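You operate a simulated robot arm through the tools that you are given. There is no shell and no other tool.

You run a simulated two-armed robot. Do the job below in one go: nothing can be reset, and whatever is moved stays where it is left.

JOB
Test the lamps, set zone top and length 10 m, zero the count.
Fine: one press each on the white and the yellow button.

It is judged by the outcome, as a careful person would: the job done as asked, and still so three seconds after it is handed in. It fails if anything else is knocked over, pushed out of place, dropped, spilled or broken.

ROBOT AND FRAMES
Two 7-joint arms with two-finger parallel grippers on one trunk that stands fixed in place. Base frame: the origin is at the foot of the trunk, x ahead of it, y to its left, z up; the work surface is at about z = 0.78. Units: m, rad, N and s.
The left shoulder is at [0.07, 0.163, 1.295], the right one opposite. With the tool pointing down near the work surface each hand reaches from about 0.24 to 0.84 m from the base axis, measured 20 degrees to its own side. Payload 3.43 kg a hand.
The tool frame of a hand sits at the grasp point between the pads (the TCP): z along the fingers, y along the line on which they close. The tips reach 0.034 m beyond it. The gripper opens to 0.128 m. The fingers are 0.024 m wide and 0.012 m thick; the gripper's body (0.048 by 0.13 m) begins 0.096 m behind the TCP.
Orientation is that of the tool frame in the base frame, as a unit quaternion [x, y, z, w]. With the fingers straight down and closing along the base's y, the tool's x points along the base's -x, its y along +y and its z along -z.

CONTROLS
- The arms move only by the tool play_rows. It takes "left_commands", "right_commands" or both (then of equal length, played together; a hand with none holds still); each is a list of rows, each an object of numbers (a shift or turn left out is 0, a gripper value left out holds the last): "dx", "dy", "dz": the shift along the tool's x, y, z in m; "rx", "ry", "rz": the turn, a rotation vector about the tool's x, y, z in rad; "hand": the opening, from 0 (shut) to 1 (fully open). In form: [{"dx": .., "dy": .., "dz": .., "rx": .., "ry": .., "rz": .., "hand": ..}, ...]. A call has 1 to 20 rows; each row is the pose to reach, as a shift and turn from the pose commanded when the call began, along the tool's axes at that moment. A row lasts 0.2 s, in which the tool goes at most 0.05 m and 0.15 rad; a call with a longer step from one row to the next is refused whole, and so is a gripper value outside its range. Where a pose cannot be reached the arm comes as near as it can. A force on the tool above 40 N (or 10 N above the force at the start of the call, whichever is more), or a blocked arm, ends the call early, and 0.2 s more pass. Each finger travels about 0.153 m/s and halts on what it meets, pressing with about 38 N; the grip force reading is that of the motor and also rises with nothing between the fingers. The clock runs only during rows and for 0.2 s after the last one: add rows that repeat a pose to give the fingers time. It gives the time, the measured TCP pose, the force on the tool (base axes), the opening and the grip force at its end, in the units of the frame above (readings bear some noise), with the torque about the TCP (base axes, N m) and any sound that the robot's microphone picked up.
- Cameras (640 x 400 px; columns grow to the right, rows downward): "scene" is now at [0.112, -0.0587, 1.5186]; the picture's right is [-0.70, -0.72, 0.00], its down [-0.44, 0.43, -0.79] and it looks along [0.56, -0.55, -0.62] (base axes); focal length 295 px, centre (320, 200). "left" rides on the left gripper at [0.076, 0.011, -0.16] in its tool frame; the picture's right is [-0.15, 0.99, 0.00], its down [-0.88, -0.13, -0.46] and it looks along [-0.45, -0.07, 0.89] (tool axes); focal length 234 px, centre (320, 200). "right" rides on the right gripper at [0.076, -0.011, -0.16] in its tool frame; the picture's right is [0.15, 0.99, 0.00], its down [-0.88, 0.13, -0.46] and it looks along [-0.45, 0.07, 0.89] (tool axes); focal length 234 px, centre (320, 200). There is no depth. A picture from a camera that has moved, and an enlarged one, comes with that camera's place and axes in the base frame and with its lens.
- get_image(camera): a new picture of that camera. The clock stands still meanwhile.
- raise_lower(by): slides the trunk up (or, below 0, down) by that many m; the arms and the scene camera ride with it, the base frame stays. It gives what a move gives, with no picture.
- head_to(pan, tilt): turns the head with the scene camera to pan (to the left, within 1.501 rad either way) and tilt (down, from -0.506 to 1.204), counted from straight ahead of the robot. It gives what a move gives.
- enlarge(camera, box): a new picture of the part [left, top, right, bottom] of that camera's present view, enlarged. The clock stands still meanwhile.
- close_job(): hands the job in; it is judged then, once.

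Nothing tells you positions but the pictures and the camera data. Unless the task says otherwise, let go and move clear before handing in.

The tools are called after "Call:" as name(argument=value, ...) on one line, values as JSON. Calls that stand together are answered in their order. play_rows: Moves the arms, as the interface text tells. Its arguments: {"type":"object","properties":{"left_commands":{"type":"array","items":{"type":"object","properties":{"dx":{"type":"number"},"dy":{"type":"number"},"dz":{"type":"number"},"rx":{"type":"number"},"ry":{"type":"number"},"rz":{"type":"number"},"hand":{"type":"number"}}}},"right_commands":{"type":"array","items":{"type":"object","properties":{"dx":{"type":"number"},"dy":{"type":"number"},"dz":{"type":"number"},"rx":{"type":"number"},"ry":{"type":"number"},"rz":{"type":"number"},"hand":{"type":"number"}}}}},"required":[]} The other tools are called the same way: raise_lower (by) slides the trunk up or down; head_to (pan, tilt) turns the head that bears the scene camera; get_image (camera) takes a picture; enlarge (camera, box) takes an enlarged picture of a part of a camera's view; close_job () hands the job in.

At the start:

```text
time: 0.0
left_ee_pos: [0.6466, -0.0454, 1.175]
left_ee_rot: [-0.001, 1.0, 0.0, 0.0]
left_contact_force: [-0.9, 0.1, 0.3]
left_ft_torque: [0.0, -0.02, -0.02]
left_width: 0.1279
left_grasp_force: 0.0
right_ee_pos: [0.4658, -0.5674, 1.1595]
right_ee_rot: [0.0, 1.0, 0.0, 0.0]
right_contact_force: [-0.6, 0.4, -0.6]
right_ft_torque: [0.01, -0.01, -0.01]
right_width: 0.128
right_grasp_force: 0.2
trunk travel left (down, up): [-0.775, 0.165]
head pan, tilt: [-0.773, 0.663]
```

scene: 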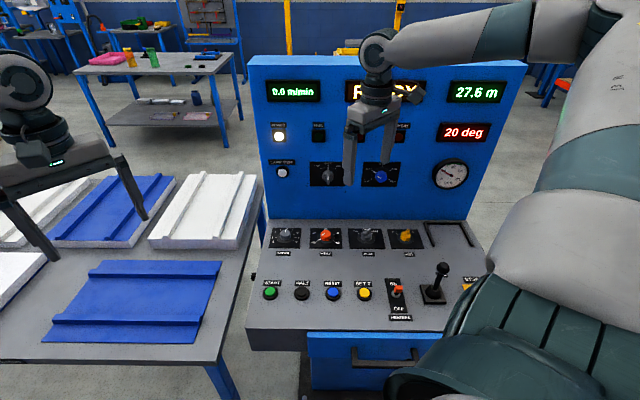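
right: 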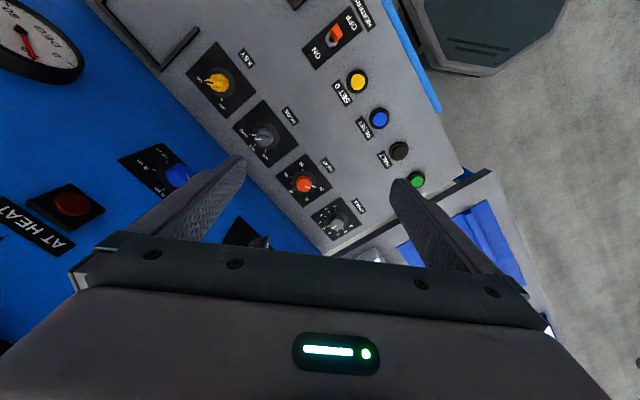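
left: 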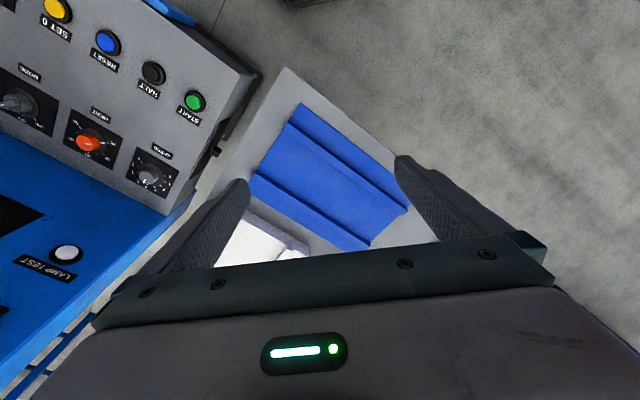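

I see a blue control panel with an upright face (displays, lamps, a LAMP TEST button, knobs) and a desk part with knobs, buttons, a switch and a joystick. I will look closer at the labels first.

Call:
enlarge(camera="scene", box=[250, 60, 410, 200])

Call:
enlarge(camera="scene", box=[380, 60, 530, 200])

Call:
enlarge(camera="scene", box=[250, 210, 380, 330])

Call:
enlarge(camera="scene", box=[340, 210, 490, 330])

Call:
enlarge(camera="right", box=[100, 0, 460, 270])

Call:
enlarge(camera="left", box=[0, 0, 260, 300])

```text
2.86 times, centred on (330, 130) of scene
camera zoom: at [0.112, -0.0587, 1.5186], right [-0.7, -0.72, 0.0], down [-0.44, 0.43, -0.79], along [0.56, -0.55, -0.62], focal length 843 px, centre (291, 400)
```

zoom: 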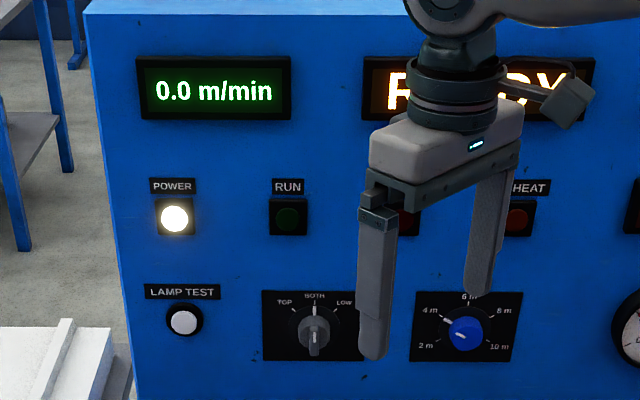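

```text
2.86 times, centred on (455, 130) of scene
camera zoom: at [0.112, -0.0587, 1.5186], right [-0.7, -0.72, 0.0], down [-0.44, 0.43, -0.79], along [0.56, -0.55, -0.62], focal length 843 px, centre (-66, 400)
```

zoom: 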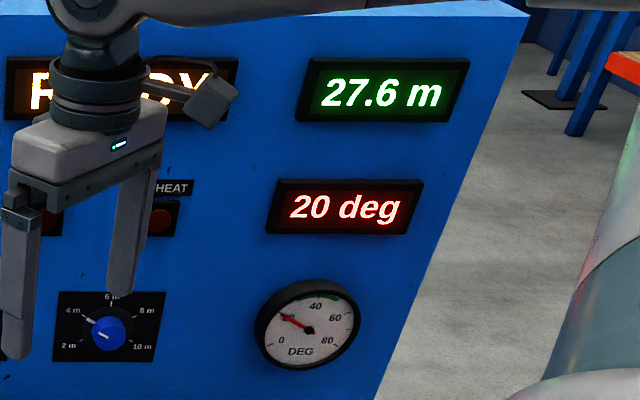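

```text
3.33 times, centred on (315, 270) of scene
camera zoom: at [0.112, -0.0587, 1.5186], right [-0.7, -0.72, 0.0], down [-0.44, 0.43, -0.79], along [0.56, -0.55, -0.62], focal length 984 px, centre (337, -33)
```

zoom: 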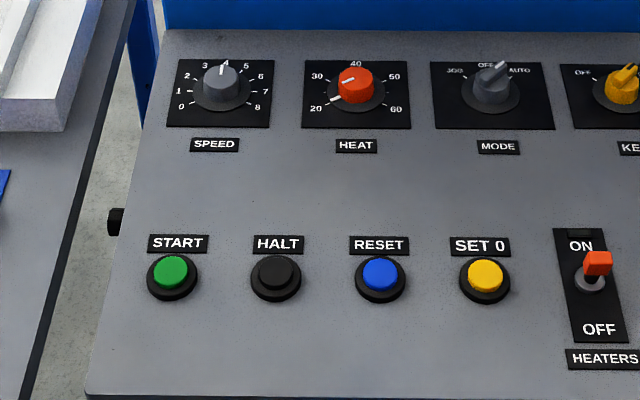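

```text
3.33 times, centred on (415, 270) of scene
camera zoom: at [0.112, -0.0587, 1.5186], right [-0.7, -0.72, 0.0], down [-0.44, 0.43, -0.79], along [0.56, -0.55, -0.62], focal length 984 px, centre (3, -33)
```

zoom: 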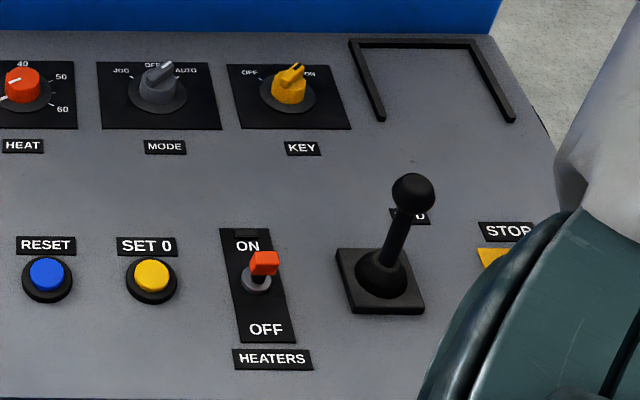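

```text
1.48 times, centred on (280, 135) of right
camera zoom: at [0.3887, -0.5785, 1.3202], right [-0.15, 0.99, 0.0], down [0.88, 0.13, 0.46], along [0.45, 0.07, -0.89], focal length 347 px, centre (379, 296)
```

zoom: 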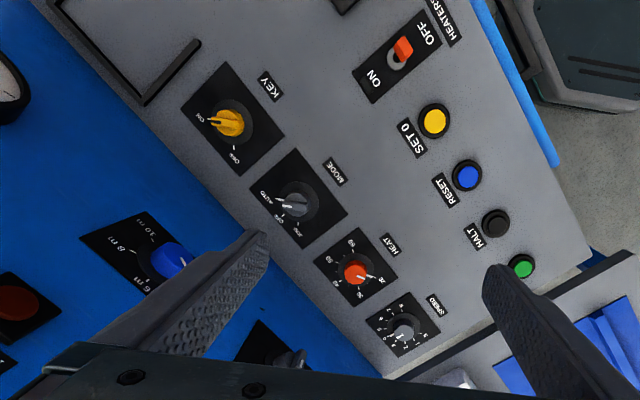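

```text
1.33 times, centred on (130, 150) of left
camera zoom: at [0.5714, -0.0346, 1.3346], right [0.15, 0.99, 0.0], down [0.88, -0.13, 0.46], along [0.45, -0.07, -0.89], focal length 312 px, centre (573, 267)
```

zoom: 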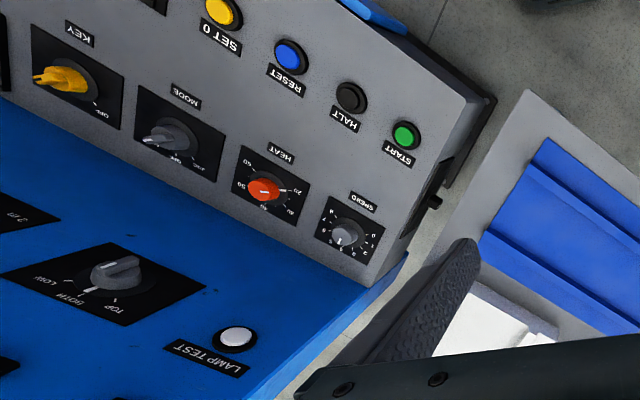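

The white LAMP TEST button is at about (0.785, -0.543, 0.99) and the zone selector, now on BOTH, at about (0.67, -0.64, 0.985). The length knob, now on 4 m, is at about (0.547, -0.764, 0.985), and yellow SET 0 on the desk is at about (0.381, -0.502, 0.79). I turn the right hand to face the panel in free air, so its camera can look at it.

Call:
play_rows(right_commands=[{"rz": 0.13}, {"rz": 0.26}, {"rz": 0.39}, {"rz": 0.52}, {"rz": 0.65}, {"rz": 0.773}])

Call:
play_rows(right_commands=[{"ry": -0.14}, {"ry": -0.28}, {"ry": -0.42}, {"ry": -0.56}, {"ry": -0.7}, {"ry": -0.84}, {"ry": -0.98}, {"ry": -1.12}, {"ry": -1.26}, {"ry": -1.37}, {"ry": -1.37}])

Call:
get_image(camera="right")

Call:
get_image(camera="scene")

```text
time: 1.4
left_ee_pos: [0.6476, -0.0454, 1.1768]
left_ee_rot: [-0.001, 1.0, 0.0, 0.001]
left_contact_force: [1.2, 0.1, 0.3]
left_ft_torque: [0.0, -0.02, 0.02]
left_width: 0.1282
left_grasp_force: 0.1
right_ee_pos: [0.4654, -0.5664, 1.1604]
right_ee_rot: [0.378, 0.926, 0.0, 0.0]
right_contact_force: [0.0, -0.3, -1.5]
right_ft_torque: [-0.01, -0.01, 0.01]
right_width: 0.1279
right_grasp_force: 0.0
trunk travel left (down, up): [-0.775, 0.165]
head pan, tilt: [-0.773, 0.663]
```

```text
time: 3.8
left_ee_pos: [0.6457, -0.0444, 1.1767]
left_ee_rot: [0.0, 1.0, 0.0, 0.0]
left_contact_force: [0.4, 0.3, -0.1]
left_ft_torque: [0.01, 0.0, -0.03]
left_width: 0.1281
left_grasp_force: 0.1
right_ee_pos: [0.4792, -0.5735, 1.156]
right_ee_rot: [0.291, 0.717, -0.238, 0.587]
right_contact_force: [0.4, -0.5, 0.5]
right_ft_torque: [-0.02, -0.02, 0.02]
right_width: 0.1281
right_grasp_force: 0.1
right hand out of reach, approached as far as the arm can: row 8, 9, 10, 11
trunk travel left (down, up): [-0.775, 0.165]
head pan, tilt: [-0.773, 0.663]
```

```text
taken
camera right: at [0.3469, -0.4635, 1.1134], right [0.67, 0.73, -0.14], down [-0.1, 0.28, 0.95], along [0.73, -0.62, 0.27], focal length 234 px, centre (320, 200)
```

right: 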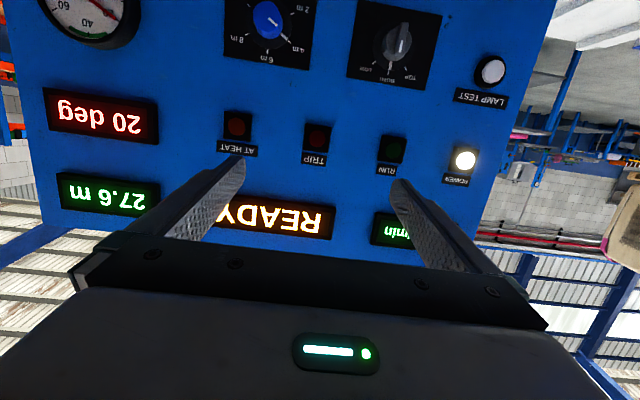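

```text
taken
camera scene: at [0.1121, -0.0581, 1.5186], right [-0.7, -0.72, 0.0], down [-0.44, 0.43, -0.79], along [0.56, -0.55, -0.62], focal length 295 px, centre (320, 200)
```

scene: 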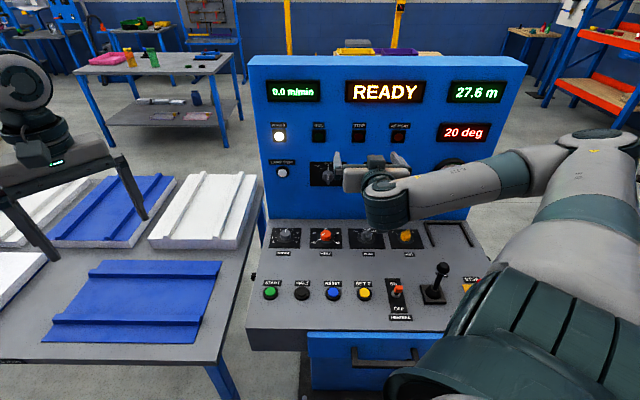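

The right hand now nearly faces the panel, and the views agree that the panel is vertical and faces about (-0.71, 0.71). I level the hand and bring it in front of the zone selector, still well clear of the face, for a close look.

Call:
play_rows(right_commands=[{"dx": 0.025, "dy": 0.015, "dz": 0.017, "ry": -0.033}, {"dx": 0.05, "dy": 0.03, "dz": 0.034, "ry": -0.066}, {"dx": 0.076, "dy": 0.045, "dz": 0.051, "ry": -0.1}, {"dx": 0.102, "dy": 0.06, "dz": 0.068, "ry": -0.133}, {"dx": 0.127, "dy": 0.075, "dz": 0.085, "ry": -0.166}, {"dx": 0.152, "dy": 0.091, "dz": 0.103, "ry": -0.2, "rx": 0.012}, {"dx": 0.152, "dy": 0.091, "dz": 0.103, "ry": -0.2, "rx": 0.012}])

Call:
get_image(camera="right")

Call:
get_image(camera="scene")

```text
time: 5.4
left_ee_pos: [0.6467, -0.0455, 1.1763]
left_ee_rot: [0.0, 1.0, 0.0, 0.0]
left_contact_force: [0.4, 0.4, -0.6]
left_ft_torque: [0.0, 0.01, 0.02]
left_width: 0.128
left_grasp_force: 0.0
right_ee_pos: [0.592, -0.5583, 0.9883]
right_ee_rot: [0.27, 0.654, -0.271, 0.653]
right_contact_force: [-0.4, -0.7, 1.3]
right_ft_torque: [0.01, -0.01, 0.03]
right_width: 0.1276
right_grasp_force: 0.0
trunk travel left (down, up): [-0.775, 0.165]
head pan, tilt: [-0.773, 0.663]
```

```text
taken
camera right: at [0.4705, -0.4548, 0.9137], right [0.7, 0.7, -0.15], down [-0.23, 0.42, 0.88], along [0.68, -0.58, 0.45], focal length 234 px, centre (320, 200)
```

right: 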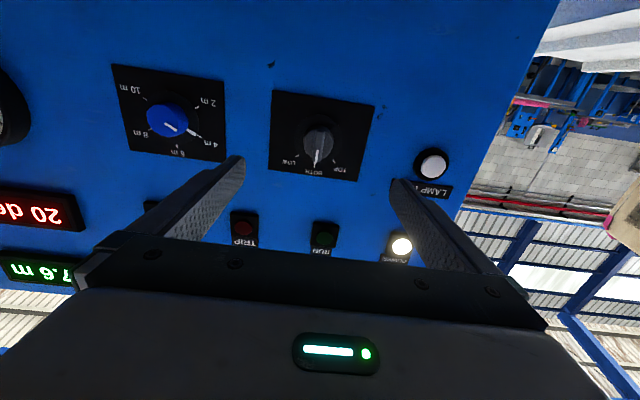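

```text
taken
camera scene: at [0.1114, -0.0592, 1.5186], right [-0.7, -0.72, 0.0], down [-0.44, 0.43, -0.79], along [0.56, -0.55, -0.62], focal length 295 px, centre (320, 200)
```

scene: 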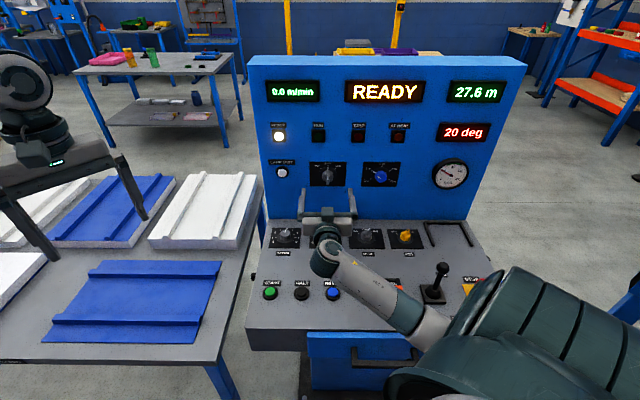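

The hand is level and square to the panel at about 0.13 m from its face, with everything visible. I enlarge the views to refine the positions of knobs and white button.

Call:
enlarge(camera="scene", box=[260, 150, 420, 250])

Call:
enlarge(camera="right", box=[240, 70, 480, 220])

Call:
enlarge(camera="right", box=[80, 40, 320, 190])

```text
4.00 times, centred on (340, 200) of scene
camera zoom: at [0.1114, -0.0592, 1.5186], right [-0.7, -0.72, 0.0], down [-0.44, 0.43, -0.79], along [0.56, -0.55, -0.62], focal length 1180 px, centre (240, 200)
```

zoom: 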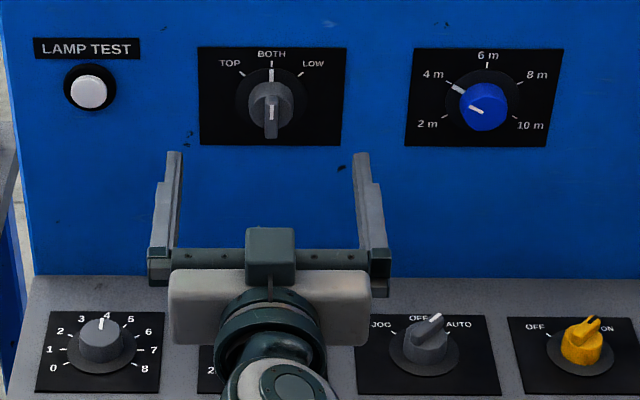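

```text
2.67 times, centred on (360, 145) of right
camera zoom: at [0.4705, -0.4548, 0.9137], right [0.7, 0.7, -0.15], down [-0.23, 0.42, 0.88], along [0.68, -0.58, 0.45], focal length 624 px, centre (213, 347)
```

zoom: 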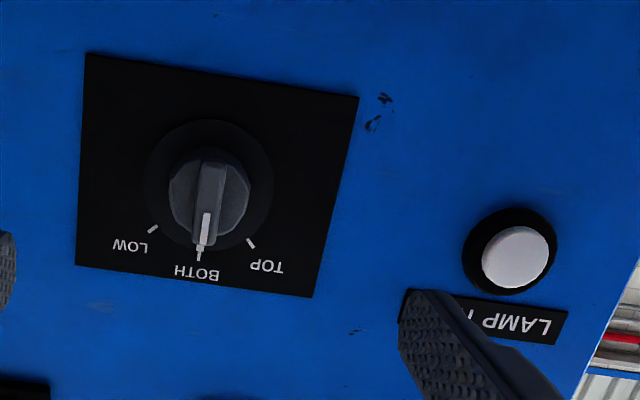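

```text
2.67 times, centred on (200, 115) of right
camera zoom: at [0.4705, -0.4548, 0.9137], right [0.7, 0.7, -0.15], down [-0.23, 0.42, 0.88], along [0.68, -0.58, 0.45], focal length 624 px, centre (640, 427)
```

zoom: 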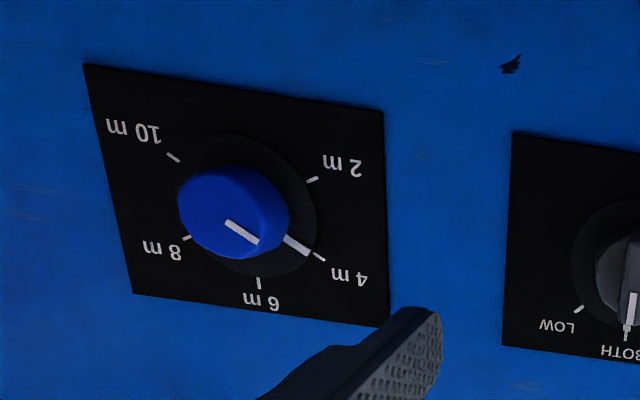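

The panel face is at about n = 0.945 along its normal, with the zone knob centred at z 0.979. The white button is 0.147 m to its left at z 0.987. I shut the fingers and line up with the white button.

Call:
play_rows(right_commands=[{"dy": 0.03, "hand": 0}, {"dy": 0.06, "hand": 0}, {"dy": 0.09, "hand": 0}, {"dy": 0.12, "hand": 0}, {"dy": 0.143, "dx": 0.001, "hand": 0}, {"dy": 0.143, "dx": 0.001, "hand": 0}])

Call:
get_image(camera="right")

Call:
enlarge(camera="scene", box=[240, 130, 400, 230])

```text
time: 6.8
left_ee_pos: [0.6471, -0.0471, 1.1757]
left_ee_rot: [0.0, 1.0, 0.0, 0.0]
left_contact_force: [-0.6, -0.8, -1.0]
left_ft_torque: [0.05, -0.01, -0.02]
left_width: 0.1278
left_grasp_force: 0.0
right_ee_pos: [0.6899, -0.456, 0.9877]
right_ee_rot: [0.271, 0.653, -0.271, 0.653]
right_contact_force: [0.4, 0.8, -0.1]
right_ft_torque: [0.01, -0.03, 0.0]
right_width: 0.0
right_grasp_force: 33.0
trunk travel left (down, up): [-0.775, 0.165]
head pan, tilt: [-0.773, 0.663]
```

```text
taken
camera right: at [0.5689, -0.3521, 0.911], right [0.7, 0.7, -0.15], down [-0.23, 0.41, 0.88], along [0.68, -0.58, 0.45], focal length 234 px, centre (320, 200)
```

right: 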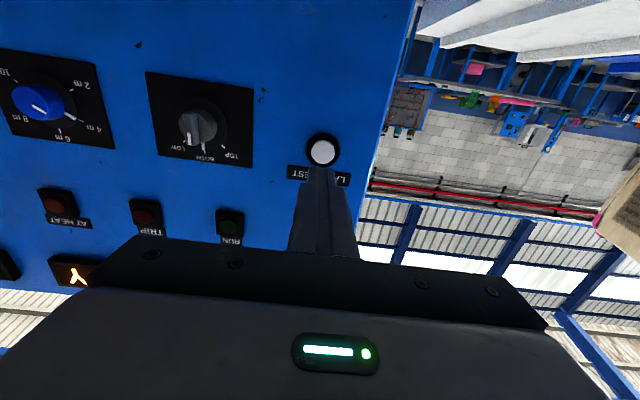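

```text
4.00 times, centred on (320, 180) of scene
camera zoom: at [0.1117, -0.0591, 1.5186], right [-0.7, -0.72, 0.0], down [-0.44, 0.43, -0.79], along [0.56, -0.55, -0.62], focal length 1180 px, centre (320, 280)
```

zoom: 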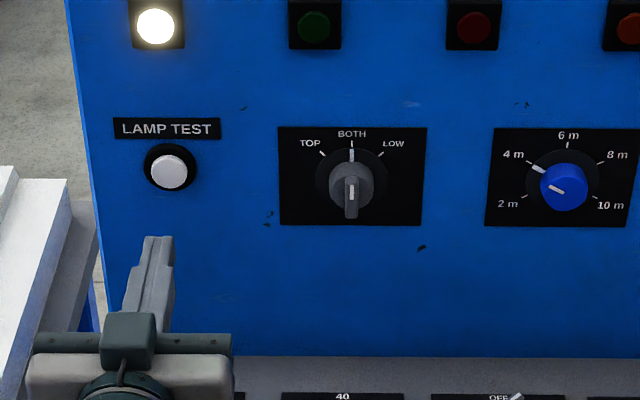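

The shut fingers are in line with the white button, within about 3 mm. I push forward slowly; the force limit will stop the motion.

Call:
play_rows(right_commands=[{"dy": 0.002, "dz": 0.03}, {"dy": 0.002, "dz": 0.055}, {"dy": 0.002, "dz": 0.07}, {"dy": 0.002, "dz": 0.075}, {"dy": 0.002, "dz": 0.078}, {"dy": 0.002, "dz": 0.081}, {"dy": 0.002, "dz": 0.084}, {"dy": 0.002, "dz": 0.086}])

Call:
get_image(camera="right")

Call:
enlarge(camera="scene", box=[240, 70, 500, 230])

```text
time: 8.6
left_ee_pos: [0.6463, -0.0465, 1.1761]
left_ee_rot: [0.0, 1.0, 0.0, 0.0]
left_contact_force: [-0.1, 0.2, -0.5]
left_ft_torque: [-0.02, -0.01, -0.02]
left_width: 0.1281
left_grasp_force: 0.0
right_ee_pos: [0.7547, -0.5167, 0.9852]
right_ee_rot: [0.27, 0.654, -0.27, 0.653]
right_contact_force: [0.6, -1.2, 0.6]
right_ft_torque: [-0.01, -0.04, 0.04]
right_width: 0.0
right_grasp_force: 32.7
trunk travel left (down, up): [-0.775, 0.165]
head pan, tilt: [-0.773, 0.663]
```

```text
taken
camera right: at [0.6326, -0.4128, 0.9088], right [0.7, 0.7, -0.15], down [-0.23, 0.41, 0.88], along [0.68, -0.58, 0.45], focal length 234 px, centre (320, 200)
```

right: 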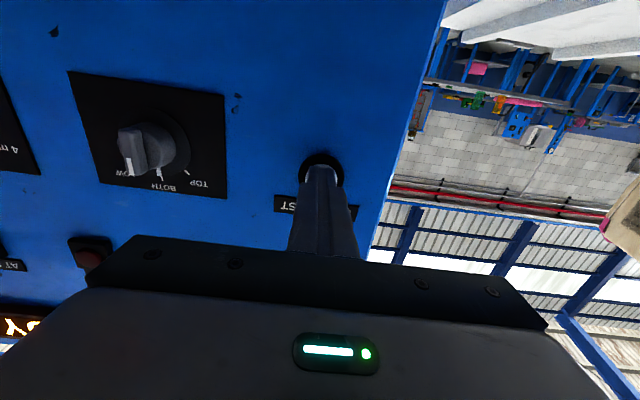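

```text
2.46 times, centred on (370, 150) of scene
camera zoom: at [0.1121, -0.0584, 1.5186], right [-0.7, -0.72, 0.0], down [-0.44, 0.43, -0.79], along [0.56, -0.55, -0.62], focal length 726 px, centre (197, 323)
```

zoom: 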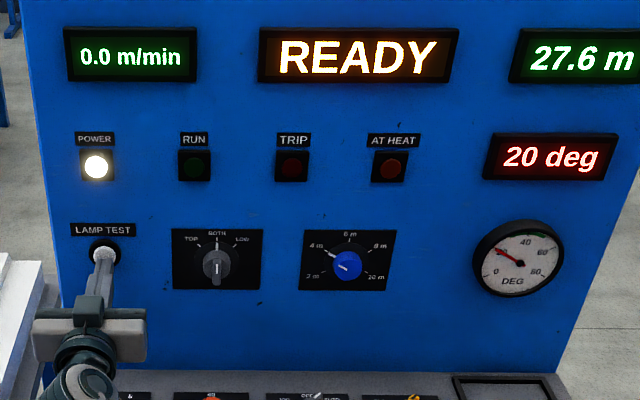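

The tip is at n about 0.933 with no contact yet. I go on in small steps.

Call:
play_rows(right_commands=[{"dx": -0.002, "dz": 0.002}, {"dx": -0.002, "dz": 0.004}, {"dx": -0.002, "dz": 0.006}, {"dx": -0.002, "dz": 0.008}])

Call:
enlarge(camera="scene", box=[240, 70, 500, 230])

```text
time: 9.6
left_ee_pos: [0.6452, -0.0444, 1.1758]
left_ee_rot: [-0.001, 1.0, 0.0, 0.0]
left_contact_force: [0.1, 0.2, 1.0]
left_ft_torque: [-0.05, -0.01, 0.01]
left_width: 0.128
left_grasp_force: 0.0
right_ee_pos: [0.7598, -0.5218, 0.9881]
right_ee_rot: [0.269, 0.654, -0.27, 0.654]
right_contact_force: [-1.2, 3.4, 1.2]
right_ft_torque: [-0.03, -0.03, 0.04]
right_width: 0.0
right_grasp_force: 32.7
trunk travel left (down, up): [-0.775, 0.165]
head pan, tilt: [-0.773, 0.663]
heard: click
```

```text
2.46 times, centred on (370, 150) of scene
camera zoom: at [0.1116, -0.0576, 1.5187], right [-0.7, -0.72, 0.0], down [-0.44, 0.43, -0.79], along [0.56, -0.55, -0.62], focal length 726 px, centre (197, 323)
```

zoom: 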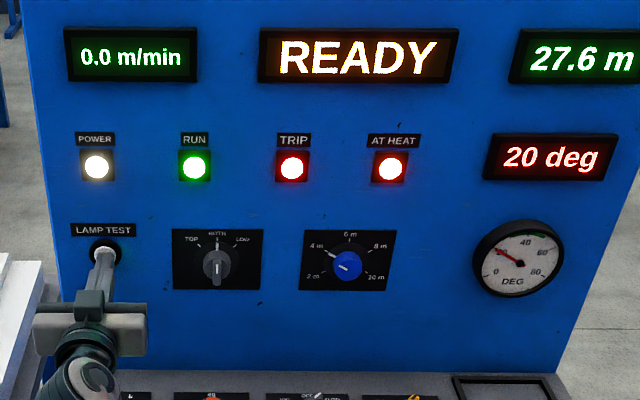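

The click came and all four lamps lit, so that press is done. I pull straight back, shift over to the zone selector and open the fingers.

Call:
play_rows(right_commands=[{"dz": -0.04}, {"dz": -0.08}, {"dz": -0.1, "hand": 0}, {"dz": -0.1, "dy": -0.045, "dx": 0.003, "hand": 0.5}, {"dz": -0.1, "dy": -0.09, "dx": 0.006, "hand": 0.5}, {"dz": -0.09, "dy": -0.13, "dx": 0.009, "hand": 0.5}, {"dz": -0.066, "dy": -0.148, "dx": 0.009, "hand": 0.5}, {"dz": -0.066, "dy": -0.148, "dx": 0.009, "hand": 0.5}])

Call:
get_image(camera="right")

Call:
enlarge(camera="scene", box=[240, 70, 500, 230])

```text
time: 11.4
left_ee_pos: [0.6464, -0.0445, 1.1764]
left_ee_rot: [0.0, 1.0, 0.001, -0.001]
left_contact_force: [0.4, -1.1, -0.1]
left_ft_torque: [-0.04, 0.0, -0.02]
left_width: 0.128
left_grasp_force: 0.0
right_ee_pos: [0.6105, -0.5794, 0.9803]
right_ee_rot: [0.27, 0.653, -0.271, 0.653]
right_contact_force: [-0.2, 0.4, -0.2]
right_ft_torque: [-0.01, 0.06, 0.01]
right_width: 0.0637
right_grasp_force: 0.1
trunk travel left (down, up): [-0.775, 0.165]
head pan, tilt: [-0.773, 0.663]
```

```text
taken
camera right: at [0.4881, -0.4759, 0.9036], right [0.7, 0.7, -0.15], down [-0.23, 0.41, 0.88], along [0.68, -0.58, 0.45], focal length 234 px, centre (320, 200)
```

right: 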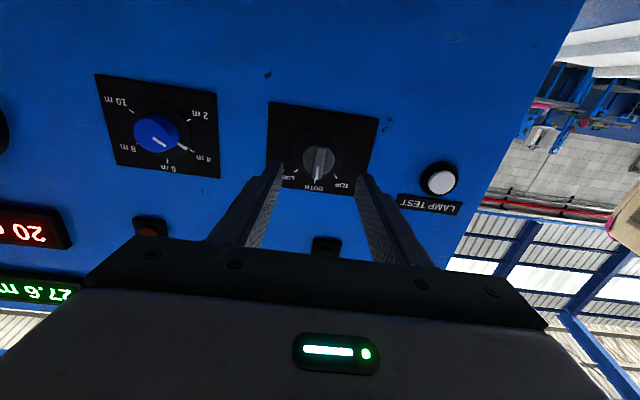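

```text
2.46 times, centred on (370, 150) of scene
camera zoom: at [0.1114, -0.0578, 1.5187], right [-0.7, -0.72, 0.0], down [-0.44, 0.43, -0.79], along [0.56, -0.55, -0.62], focal length 726 px, centre (197, 323)
```

zoom: 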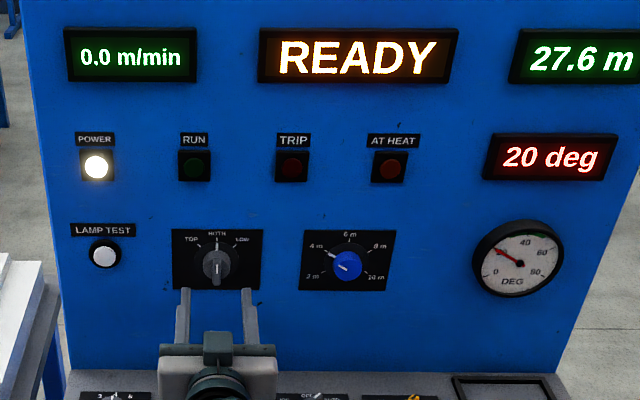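

The lamp test worked and the lamps went back out. The zone lever lies between the open fingers, so I move in until the tips flank the lever, then close.

Call:
play_rows(right_commands=[{"dz": 0.02, "dy": -0.002, "dx": 0.001}, {"dz": 0.035, "dy": -0.002, "dx": 0.001}, {"dz": 0.045, "dy": -0.002, "dx": 0.001}, {"dz": 0.05, "dy": -0.002, "dx": 0.001}, {"dz": 0.054, "dy": -0.002, "dx": 0.001}, {"dz": 0.054, "dy": -0.002, "dx": 0.001}])

Call:
get_image(camera="right")

Call:
enlarge(camera="scene", box=[270, 130, 400, 230])

```text
time: 12.8
left_ee_pos: [0.6468, -0.0454, 1.1756]
left_ee_rot: [0.0, 1.0, 0.0, 0.0]
left_contact_force: [0.4, -0.2, -0.6]
left_ft_torque: [-0.03, 0.01, 0.01]
left_width: 0.1282
left_grasp_force: 0.0
right_ee_pos: [0.6462, -0.6184, 0.9769]
right_ee_rot: [0.271, 0.653, -0.271, 0.653]
right_contact_force: [-0.1, 0.1, -0.3]
right_ft_torque: [0.02, 0.0, 0.0]
right_width: 0.064
right_grasp_force: 0.0
trunk travel left (down, up): [-0.775, 0.165]
head pan, tilt: [-0.773, 0.663]
```

```text
taken
camera right: at [0.5245, -0.5161, 0.9014], right [0.7, 0.7, -0.15], down [-0.23, 0.41, 0.88], along [0.68, -0.58, 0.45], focal length 234 px, centre (320, 200)
```

right: 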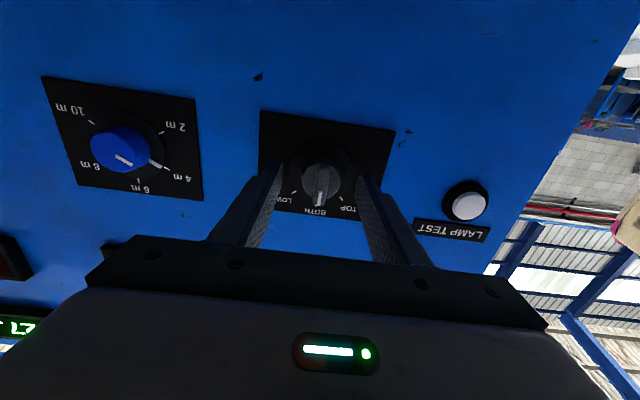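

```text
4.00 times, centred on (335, 180) of scene
camera zoom: at [0.112, -0.0586, 1.5186], right [-0.7, -0.72, 0.0], down [-0.44, 0.43, -0.79], along [0.56, -0.55, -0.62], focal length 1180 px, centre (260, 280)
```

zoom: 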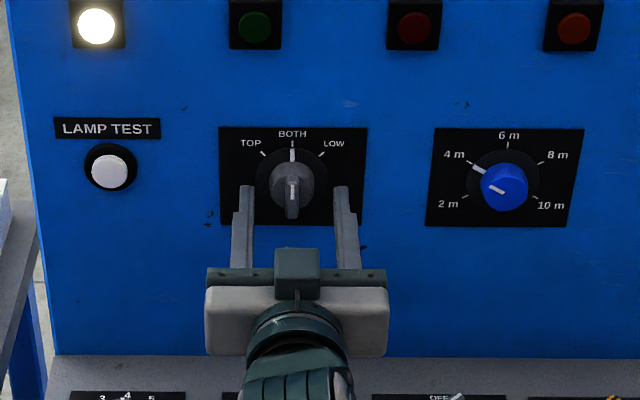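

The tips flank the lever evenly. I close the fingers now.

Call:
play_rows(right_commands=[{"hand": 0.3}, {"hand": 0.15}, {"hand": 0.0}, {"hand": 0.0}, {"hand": 0.0}])

Call:
enlarge(camera="right", box=[220, 90, 420, 240])

Call:
enlarge(camera="scene", box=[270, 130, 400, 230])

```text
time: 14.0
left_ee_pos: [0.646, -0.045, 1.1755]
left_ee_rot: [-0.001, 1.0, 0.0, 0.0]
left_contact_force: [0.5, -0.4, 0.4]
left_ft_torque: [0.04, -0.01, 0.05]
left_width: 0.128
left_grasp_force: 0.0
right_ee_pos: [0.6473, -0.6185, 0.978]
right_ee_rot: [0.269, 0.654, -0.271, 0.653]
right_contact_force: [5.1, 4.2, 0.3]
right_ft_torque: [-0.02, 0.03, 0.29]
right_width: 0.0348
right_grasp_force: 45.0
trunk travel left (down, up): [-0.775, 0.165]
head pan, tilt: [-0.773, 0.663]
```

```text
2.67 times, centred on (320, 165) of right
camera zoom: at [0.5254, -0.5152, 0.9015], right [0.7, 0.7, -0.15], down [-0.23, 0.42, 0.88], along [0.68, -0.58, 0.45], focal length 624 px, centre (320, 293)
```

zoom: 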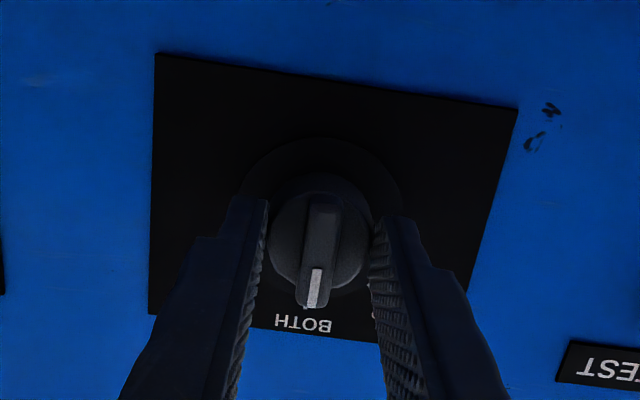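

```text
4.00 times, centred on (335, 180) of scene
camera zoom: at [0.1129, -0.0578, 1.5186], right [-0.7, -0.72, 0.0], down [-0.44, 0.43, -0.79], along [0.56, -0.55, -0.62], focal length 1180 px, centre (260, 280)
```

zoom: 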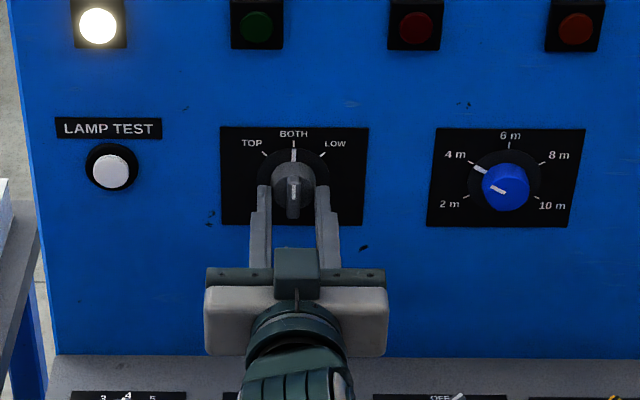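

The fingers hold the round body of the selector at 0.035 m width. I turn it counter-clockwise by about 45° towards TOP.

Call:
play_rows(right_commands=[{"rz": -0.1}, {"rz": -0.2}, {"rz": -0.3}, {"rz": -0.4}, {"rz": -0.5}, {"rz": -0.6}, {"rz": -0.7}, {"rz": -0.79}, {"rz": -0.79}])

Call:
enlarge(camera="right", box=[220, 90, 420, 240])

Call:
enlarge(camera="scene", box=[270, 130, 400, 230])

```text
time: 16.0
left_ee_pos: [0.6469, -0.0463, 1.1761]
left_ee_rot: [0.0, 1.0, 0.0, 0.0]
left_contact_force: [-0.1, 0.0, -0.1]
left_ft_torque: [0.0, 0.03, 0.0]
left_width: 0.128
left_grasp_force: 0.1
right_ee_pos: [0.6465, -0.6208, 0.9786]
right_ee_rot: [-0.003, 0.706, -0.502, 0.499]
right_contact_force: [2.3, 1.1, 2.5]
right_ft_torque: [-0.14, -0.23, 0.22]
right_width: 0.0344
right_grasp_force: 45.0
trunk travel left (down, up): [-0.775, 0.165]
head pan, tilt: [-0.773, 0.663]
```

```text
2.67 times, centred on (320, 165) of right
camera zoom: at [0.4886, -0.552, 0.9326], right [0.42, 0.42, -0.81], down [0.19, 0.83, 0.52], along [0.89, -0.37, 0.27], focal length 624 px, centre (320, 293)
```

zoom: 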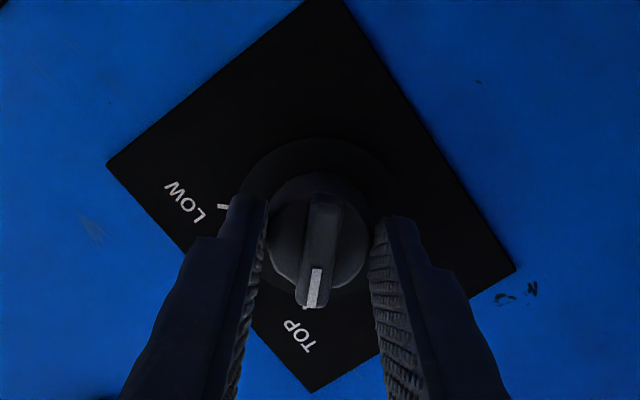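

```text
4.00 times, centred on (335, 180) of scene
camera zoom: at [0.112, -0.058, 1.5187], right [-0.7, -0.72, 0.0], down [-0.44, 0.43, -0.79], along [0.56, -0.55, -0.62], focal length 1180 px, centre (260, 280)
```

zoom: 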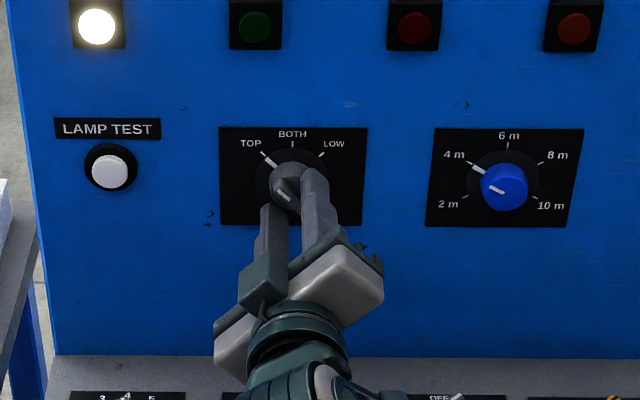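

The pointer sits on TOP. I open the fingers and back straight out to check it stays.

Call:
play_rows(right_commands=[{"hand": 0.3}, {"hand": 0.5}, {"hand": 0.5}, {"dz": -0.02}, {"dz": -0.05}, {"dz": -0.08}, {"dz": -0.08}])

Call:
enlarge(camera="scene", box=[270, 130, 400, 230])

Call:
get_image(camera="right")

```text
time: 17.6
left_ee_pos: [0.6472, -0.0458, 1.1742]
left_ee_rot: [-0.001, 1.0, -0.001, 0.0]
left_contact_force: [-0.3, -0.9, 0.2]
left_ft_torque: [-0.01, 0.03, -0.01]
left_width: 0.1281
left_grasp_force: 0.0
right_ee_pos: [0.5901, -0.5643, 0.9757]
right_ee_rot: [-0.002, 0.708, -0.501, 0.498]
right_contact_force: [-0.9, -0.5, 0.0]
right_ft_torque: [-0.04, -0.02, -0.02]
right_width: 0.0641
right_grasp_force: 0.0
trunk travel left (down, up): [-0.775, 0.165]
head pan, tilt: [-0.773, 0.663]
```

```text
4.00 times, centred on (335, 180) of scene
camera zoom: at [0.1124, -0.059, 1.5185], right [-0.7, -0.72, 0.0], down [-0.44, 0.43, -0.79], along [0.56, -0.55, -0.62], focal length 1180 px, centre (260, 280)
```

zoom: 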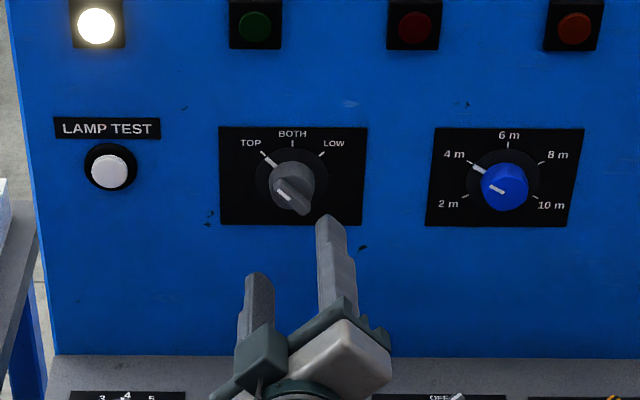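

```text
taken
camera right: at [0.4336, -0.4961, 0.9311], right [0.42, 0.42, -0.81], down [0.19, 0.83, 0.53], along [0.89, -0.37, 0.27], focal length 234 px, centre (320, 200)
```

right: 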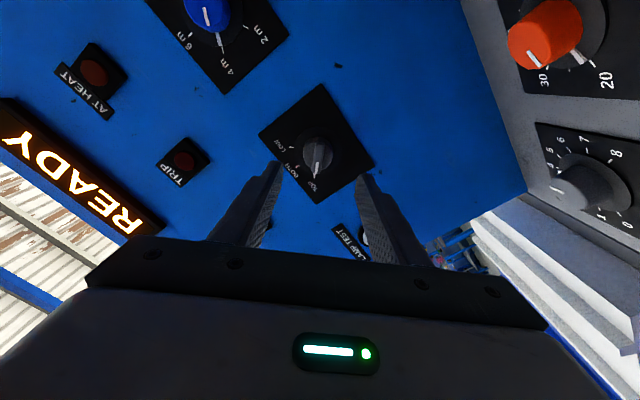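

The zone stays on TOP. Now I shift over to the blue length knob, keeping the hand turned at -45° so it has room to turn clockwise.

Call:
play_rows(right_commands=[{"dx": 0.024, "dy": -0.025}, {"dx": 0.048, "dy": -0.05}, {"dx": 0.072, "dy": -0.075}, {"dx": 0.096, "dy": -0.1, "dz": 0.01}, {"dx": 0.1195, "dy": -0.1237, "dz": 0.024}, {"dx": 0.1195, "dy": -0.1237, "dz": 0.024}])

Call:
get_image(camera="right")

Call:
get_image(camera="scene")

```text
time: 19.0
left_ee_pos: [0.6457, -0.045, 1.1758]
left_ee_rot: [0.0, 1.0, 0.0, 0.0]
left_contact_force: [0.9, 0.3, 0.2]
left_ft_torque: [-0.02, -0.02, 0.01]
left_width: 0.128
left_grasp_force: 0.0
right_ee_pos: [0.4859, -0.7018, 0.983]
right_ee_rot: [-0.002, 0.707, -0.502, 0.498]
right_contact_force: [0.1, 0.5, 0.0]
right_ft_torque: [-0.04, 0.0, 0.01]
right_width: 0.0642
right_grasp_force: 0.1
trunk travel left (down, up): [-0.775, 0.165]
head pan, tilt: [-0.773, 0.663]
```

```text
taken
camera right: at [0.328, -0.6342, 0.9369], right [0.42, 0.42, -0.81], down [0.19, 0.83, 0.53], along [0.89, -0.37, 0.27], focal length 234 px, centre (320, 200)
```

right: 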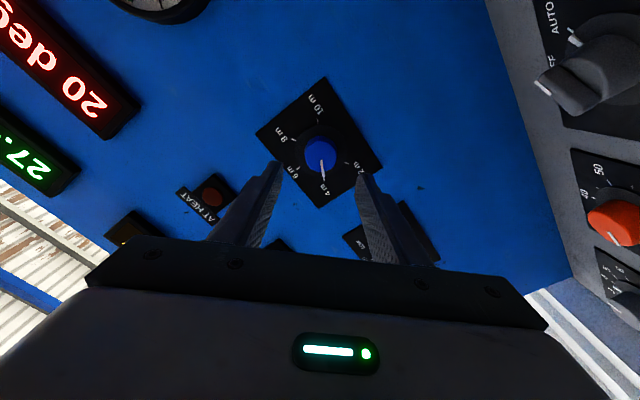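

```text
taken
camera scene: at [0.1123, -0.0576, 1.5186], right [-0.7, -0.72, 0.0], down [-0.44, 0.43, -0.79], along [0.56, -0.55, -0.62], focal length 295 px, centre (320, 200)
```

scene: 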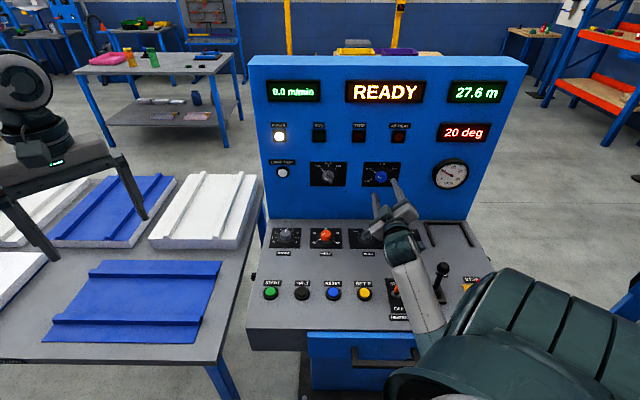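

The hand is in front of the length knob. The forearm passes close to the joystick, so I check that clearance before going on.

Call:
enlarge(camera="scene", box=[350, 160, 510, 340])

Call:
enlarge(camera="left", box=[0, 0, 320, 200])

```text
2.22 times, centred on (430, 250) of scene
camera zoom: at [0.1123, -0.0576, 1.5186], right [-0.7, -0.72, 0.0], down [-0.44, 0.43, -0.79], along [0.56, -0.55, -0.62], focal length 656 px, centre (76, 89)
```

zoom: 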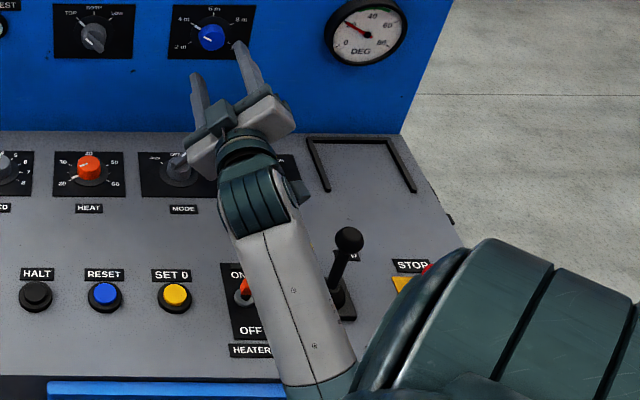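

```text
2.00 times, centred on (160, 100) of left
camera zoom: at [0.5717, -0.0336, 1.3345], right [0.15, 0.99, 0.0], down [0.88, -0.13, 0.46], along [0.45, -0.07, -0.89], focal length 468 px, centre (640, 400)
```

zoom: 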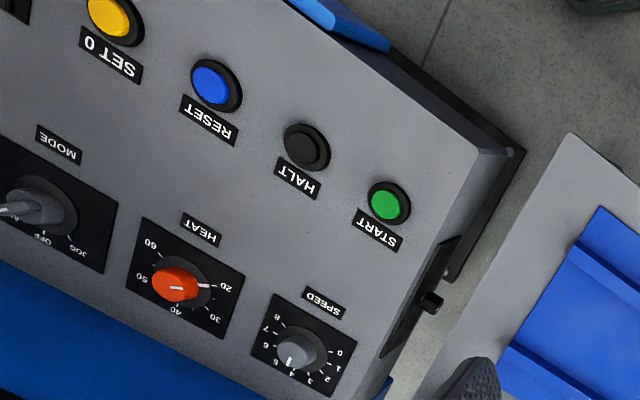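

The forearm clears the joystick with room to spare. I move in around the blue knob and close on it.

Call:
play_rows(right_commands=[{"dx": 0.003, "dy": 0.0016, "dz": 0.02}, {"dx": 0.003, "dy": 0.0016, "dz": 0.035}, {"dx": 0.003, "dy": 0.0016, "dz": 0.045}, {"dx": 0.003, "dy": 0.0016, "dz": 0.052}, {"dx": 0.003, "dy": 0.0016, "dz": 0.057}, {"dx": 0.003, "dy": 0.0016, "dz": 0.057}])

Call:
enlarge(camera="scene", box=[310, 130, 440, 230])

Call:
enlarge(camera="right", box=[220, 90, 420, 240])

```text
time: 20.4
left_ee_pos: [0.6455, -0.046, 1.177]
left_ee_rot: [-0.001, 1.0, 0.0, 0.0]
left_contact_force: [-0.5, -0.1, 0.3]
left_ft_torque: [0.01, -0.01, -0.01]
left_width: 0.1279
left_grasp_force: 0.0
right_ee_pos: [0.525, -0.7429, 0.9791]
right_ee_rot: [-0.001, 0.707, -0.502, 0.499]
right_contact_force: [-0.6, -1.0, -0.3]
right_ft_torque: [0.02, -0.01, 0.04]
right_width: 0.0642
right_grasp_force: 0.0
trunk travel left (down, up): [-0.775, 0.165]
head pan, tilt: [-0.773, 0.663]
```

```text
4.00 times, centred on (375, 180) of scene
camera zoom: at [0.1119, -0.0587, 1.5186], right [-0.7, -0.72, 0.0], down [-0.44, 0.43, -0.79], along [0.56, -0.55, -0.62], focal length 1180 px, centre (100, 280)
```

zoom: 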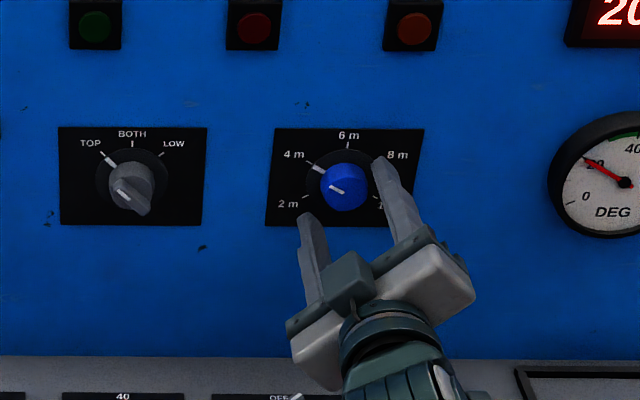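

```text
2.67 times, centred on (320, 165) of right
camera zoom: at [0.3671, -0.6752, 0.9335], right [0.42, 0.42, -0.81], down [0.19, 0.83, 0.53], along [0.89, -0.37, 0.27], focal length 624 px, centre (320, 293)
```

zoom: 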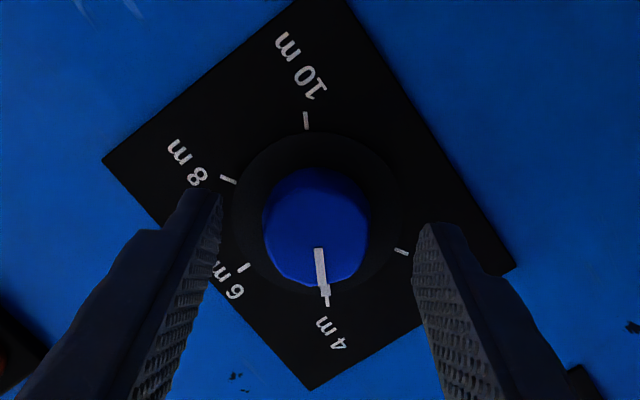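

The blue knob is centred between the tips. I close and turn it clockwise by 90° first.

Call:
play_rows(right_commands=[{"hand": 0.3}, {"hand": 0.15}, {"hand": 0.0}, {"hand": 0.0}, {"hand": 0.0}])

Call:
play_rows(right_commands=[{"rz": 0.1}, {"rz": 0.2}, {"rz": 0.3}, {"rz": 0.4}, {"rz": 0.5}, {"rz": 0.6}, {"rz": 0.7}, {"rz": 0.8}, {"rz": 0.9}, {"rz": 1.0}, {"rz": 1.1}, {"rz": 1.2}, {"rz": 1.3}, {"rz": 1.4}, {"rz": 1.5}, {"rz": 1.57}, {"rz": 1.57}])

Call:
enlarge(camera="scene", box=[310, 130, 440, 230])

Call:
enlarge(camera="right", box=[220, 90, 420, 240])

Call:
get_image(camera="scene")

```text
time: 21.6
left_ee_pos: [0.6461, -0.0466, 1.1752]
left_ee_rot: [0.0, 1.0, 0.001, 0.0]
left_contact_force: [0.3, 0.3, -0.3]
left_ft_torque: [0.0, -0.03, 0.01]
left_width: 0.1282
left_grasp_force: 0.1
right_ee_pos: [0.5244, -0.7438, 0.979]
right_ee_rot: [-0.001, 0.707, -0.503, 0.498]
right_contact_force: [1.1, -5.5, 4.5]
right_ft_torque: [-0.1, -0.1, -0.15]
right_width: 0.0349
right_grasp_force: 45.0
trunk travel left (down, up): [-0.775, 0.165]
head pan, tilt: [-0.773, 0.663]
```

```text
time: 25.2
left_ee_pos: [0.6455, -0.0453, 1.1768]
left_ee_rot: [0.0, 1.0, 0.001, 0.0]
left_contact_force: [0.4, -0.9, 0.5]
left_ft_torque: [-0.02, 0.02, -0.01]
left_width: 0.1283
left_grasp_force: 0.1
right_ee_pos: [0.5242, -0.7433, 0.9798]
right_ee_rot: [0.499, 0.501, -0.002, 0.708]
right_contact_force: [5.3, -7.3, 13.8]
right_ft_torque: [-0.35, -0.36, 0.01]
right_width: 0.0348
right_grasp_force: 44.9
trunk travel left (down, up): [-0.775, 0.165]
head pan, tilt: [-0.773, 0.663]
```

```text
4.00 times, centred on (375, 180) of scene
camera zoom: at [0.1116, -0.0579, 1.5187], right [-0.7, -0.72, 0.0], down [-0.44, 0.43, -0.79], along [0.56, -0.55, -0.62], focal length 1180 px, centre (100, 280)
```

zoom: 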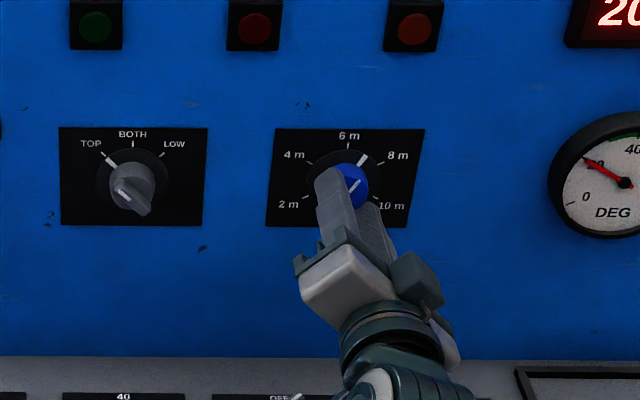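

```text
2.67 times, centred on (320, 165) of right
camera zoom: at [0.443, -0.5992, 0.9172], right [0.57, 0.57, 0.59], down [-0.7, -0.05, 0.72], along [0.44, -0.82, 0.37], focal length 624 px, centre (320, 293)
```

zoom: 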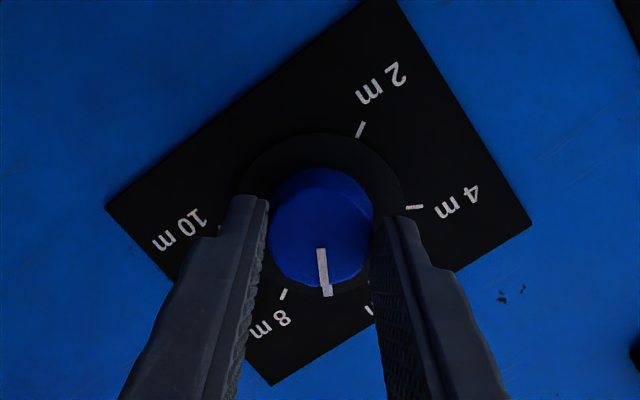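

```text
taken
camera scene: at [0.1116, -0.0579, 1.5187], right [-0.7, -0.72, 0.0], down [-0.44, 0.43, -0.79], along [0.56, -0.55, -0.62], focal length 295 px, centre (320, 200)
```

scene: 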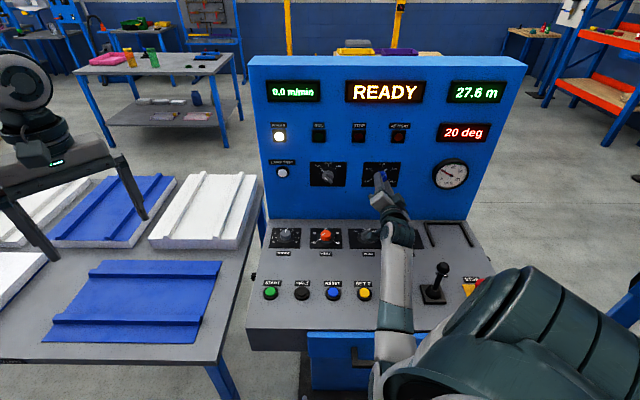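

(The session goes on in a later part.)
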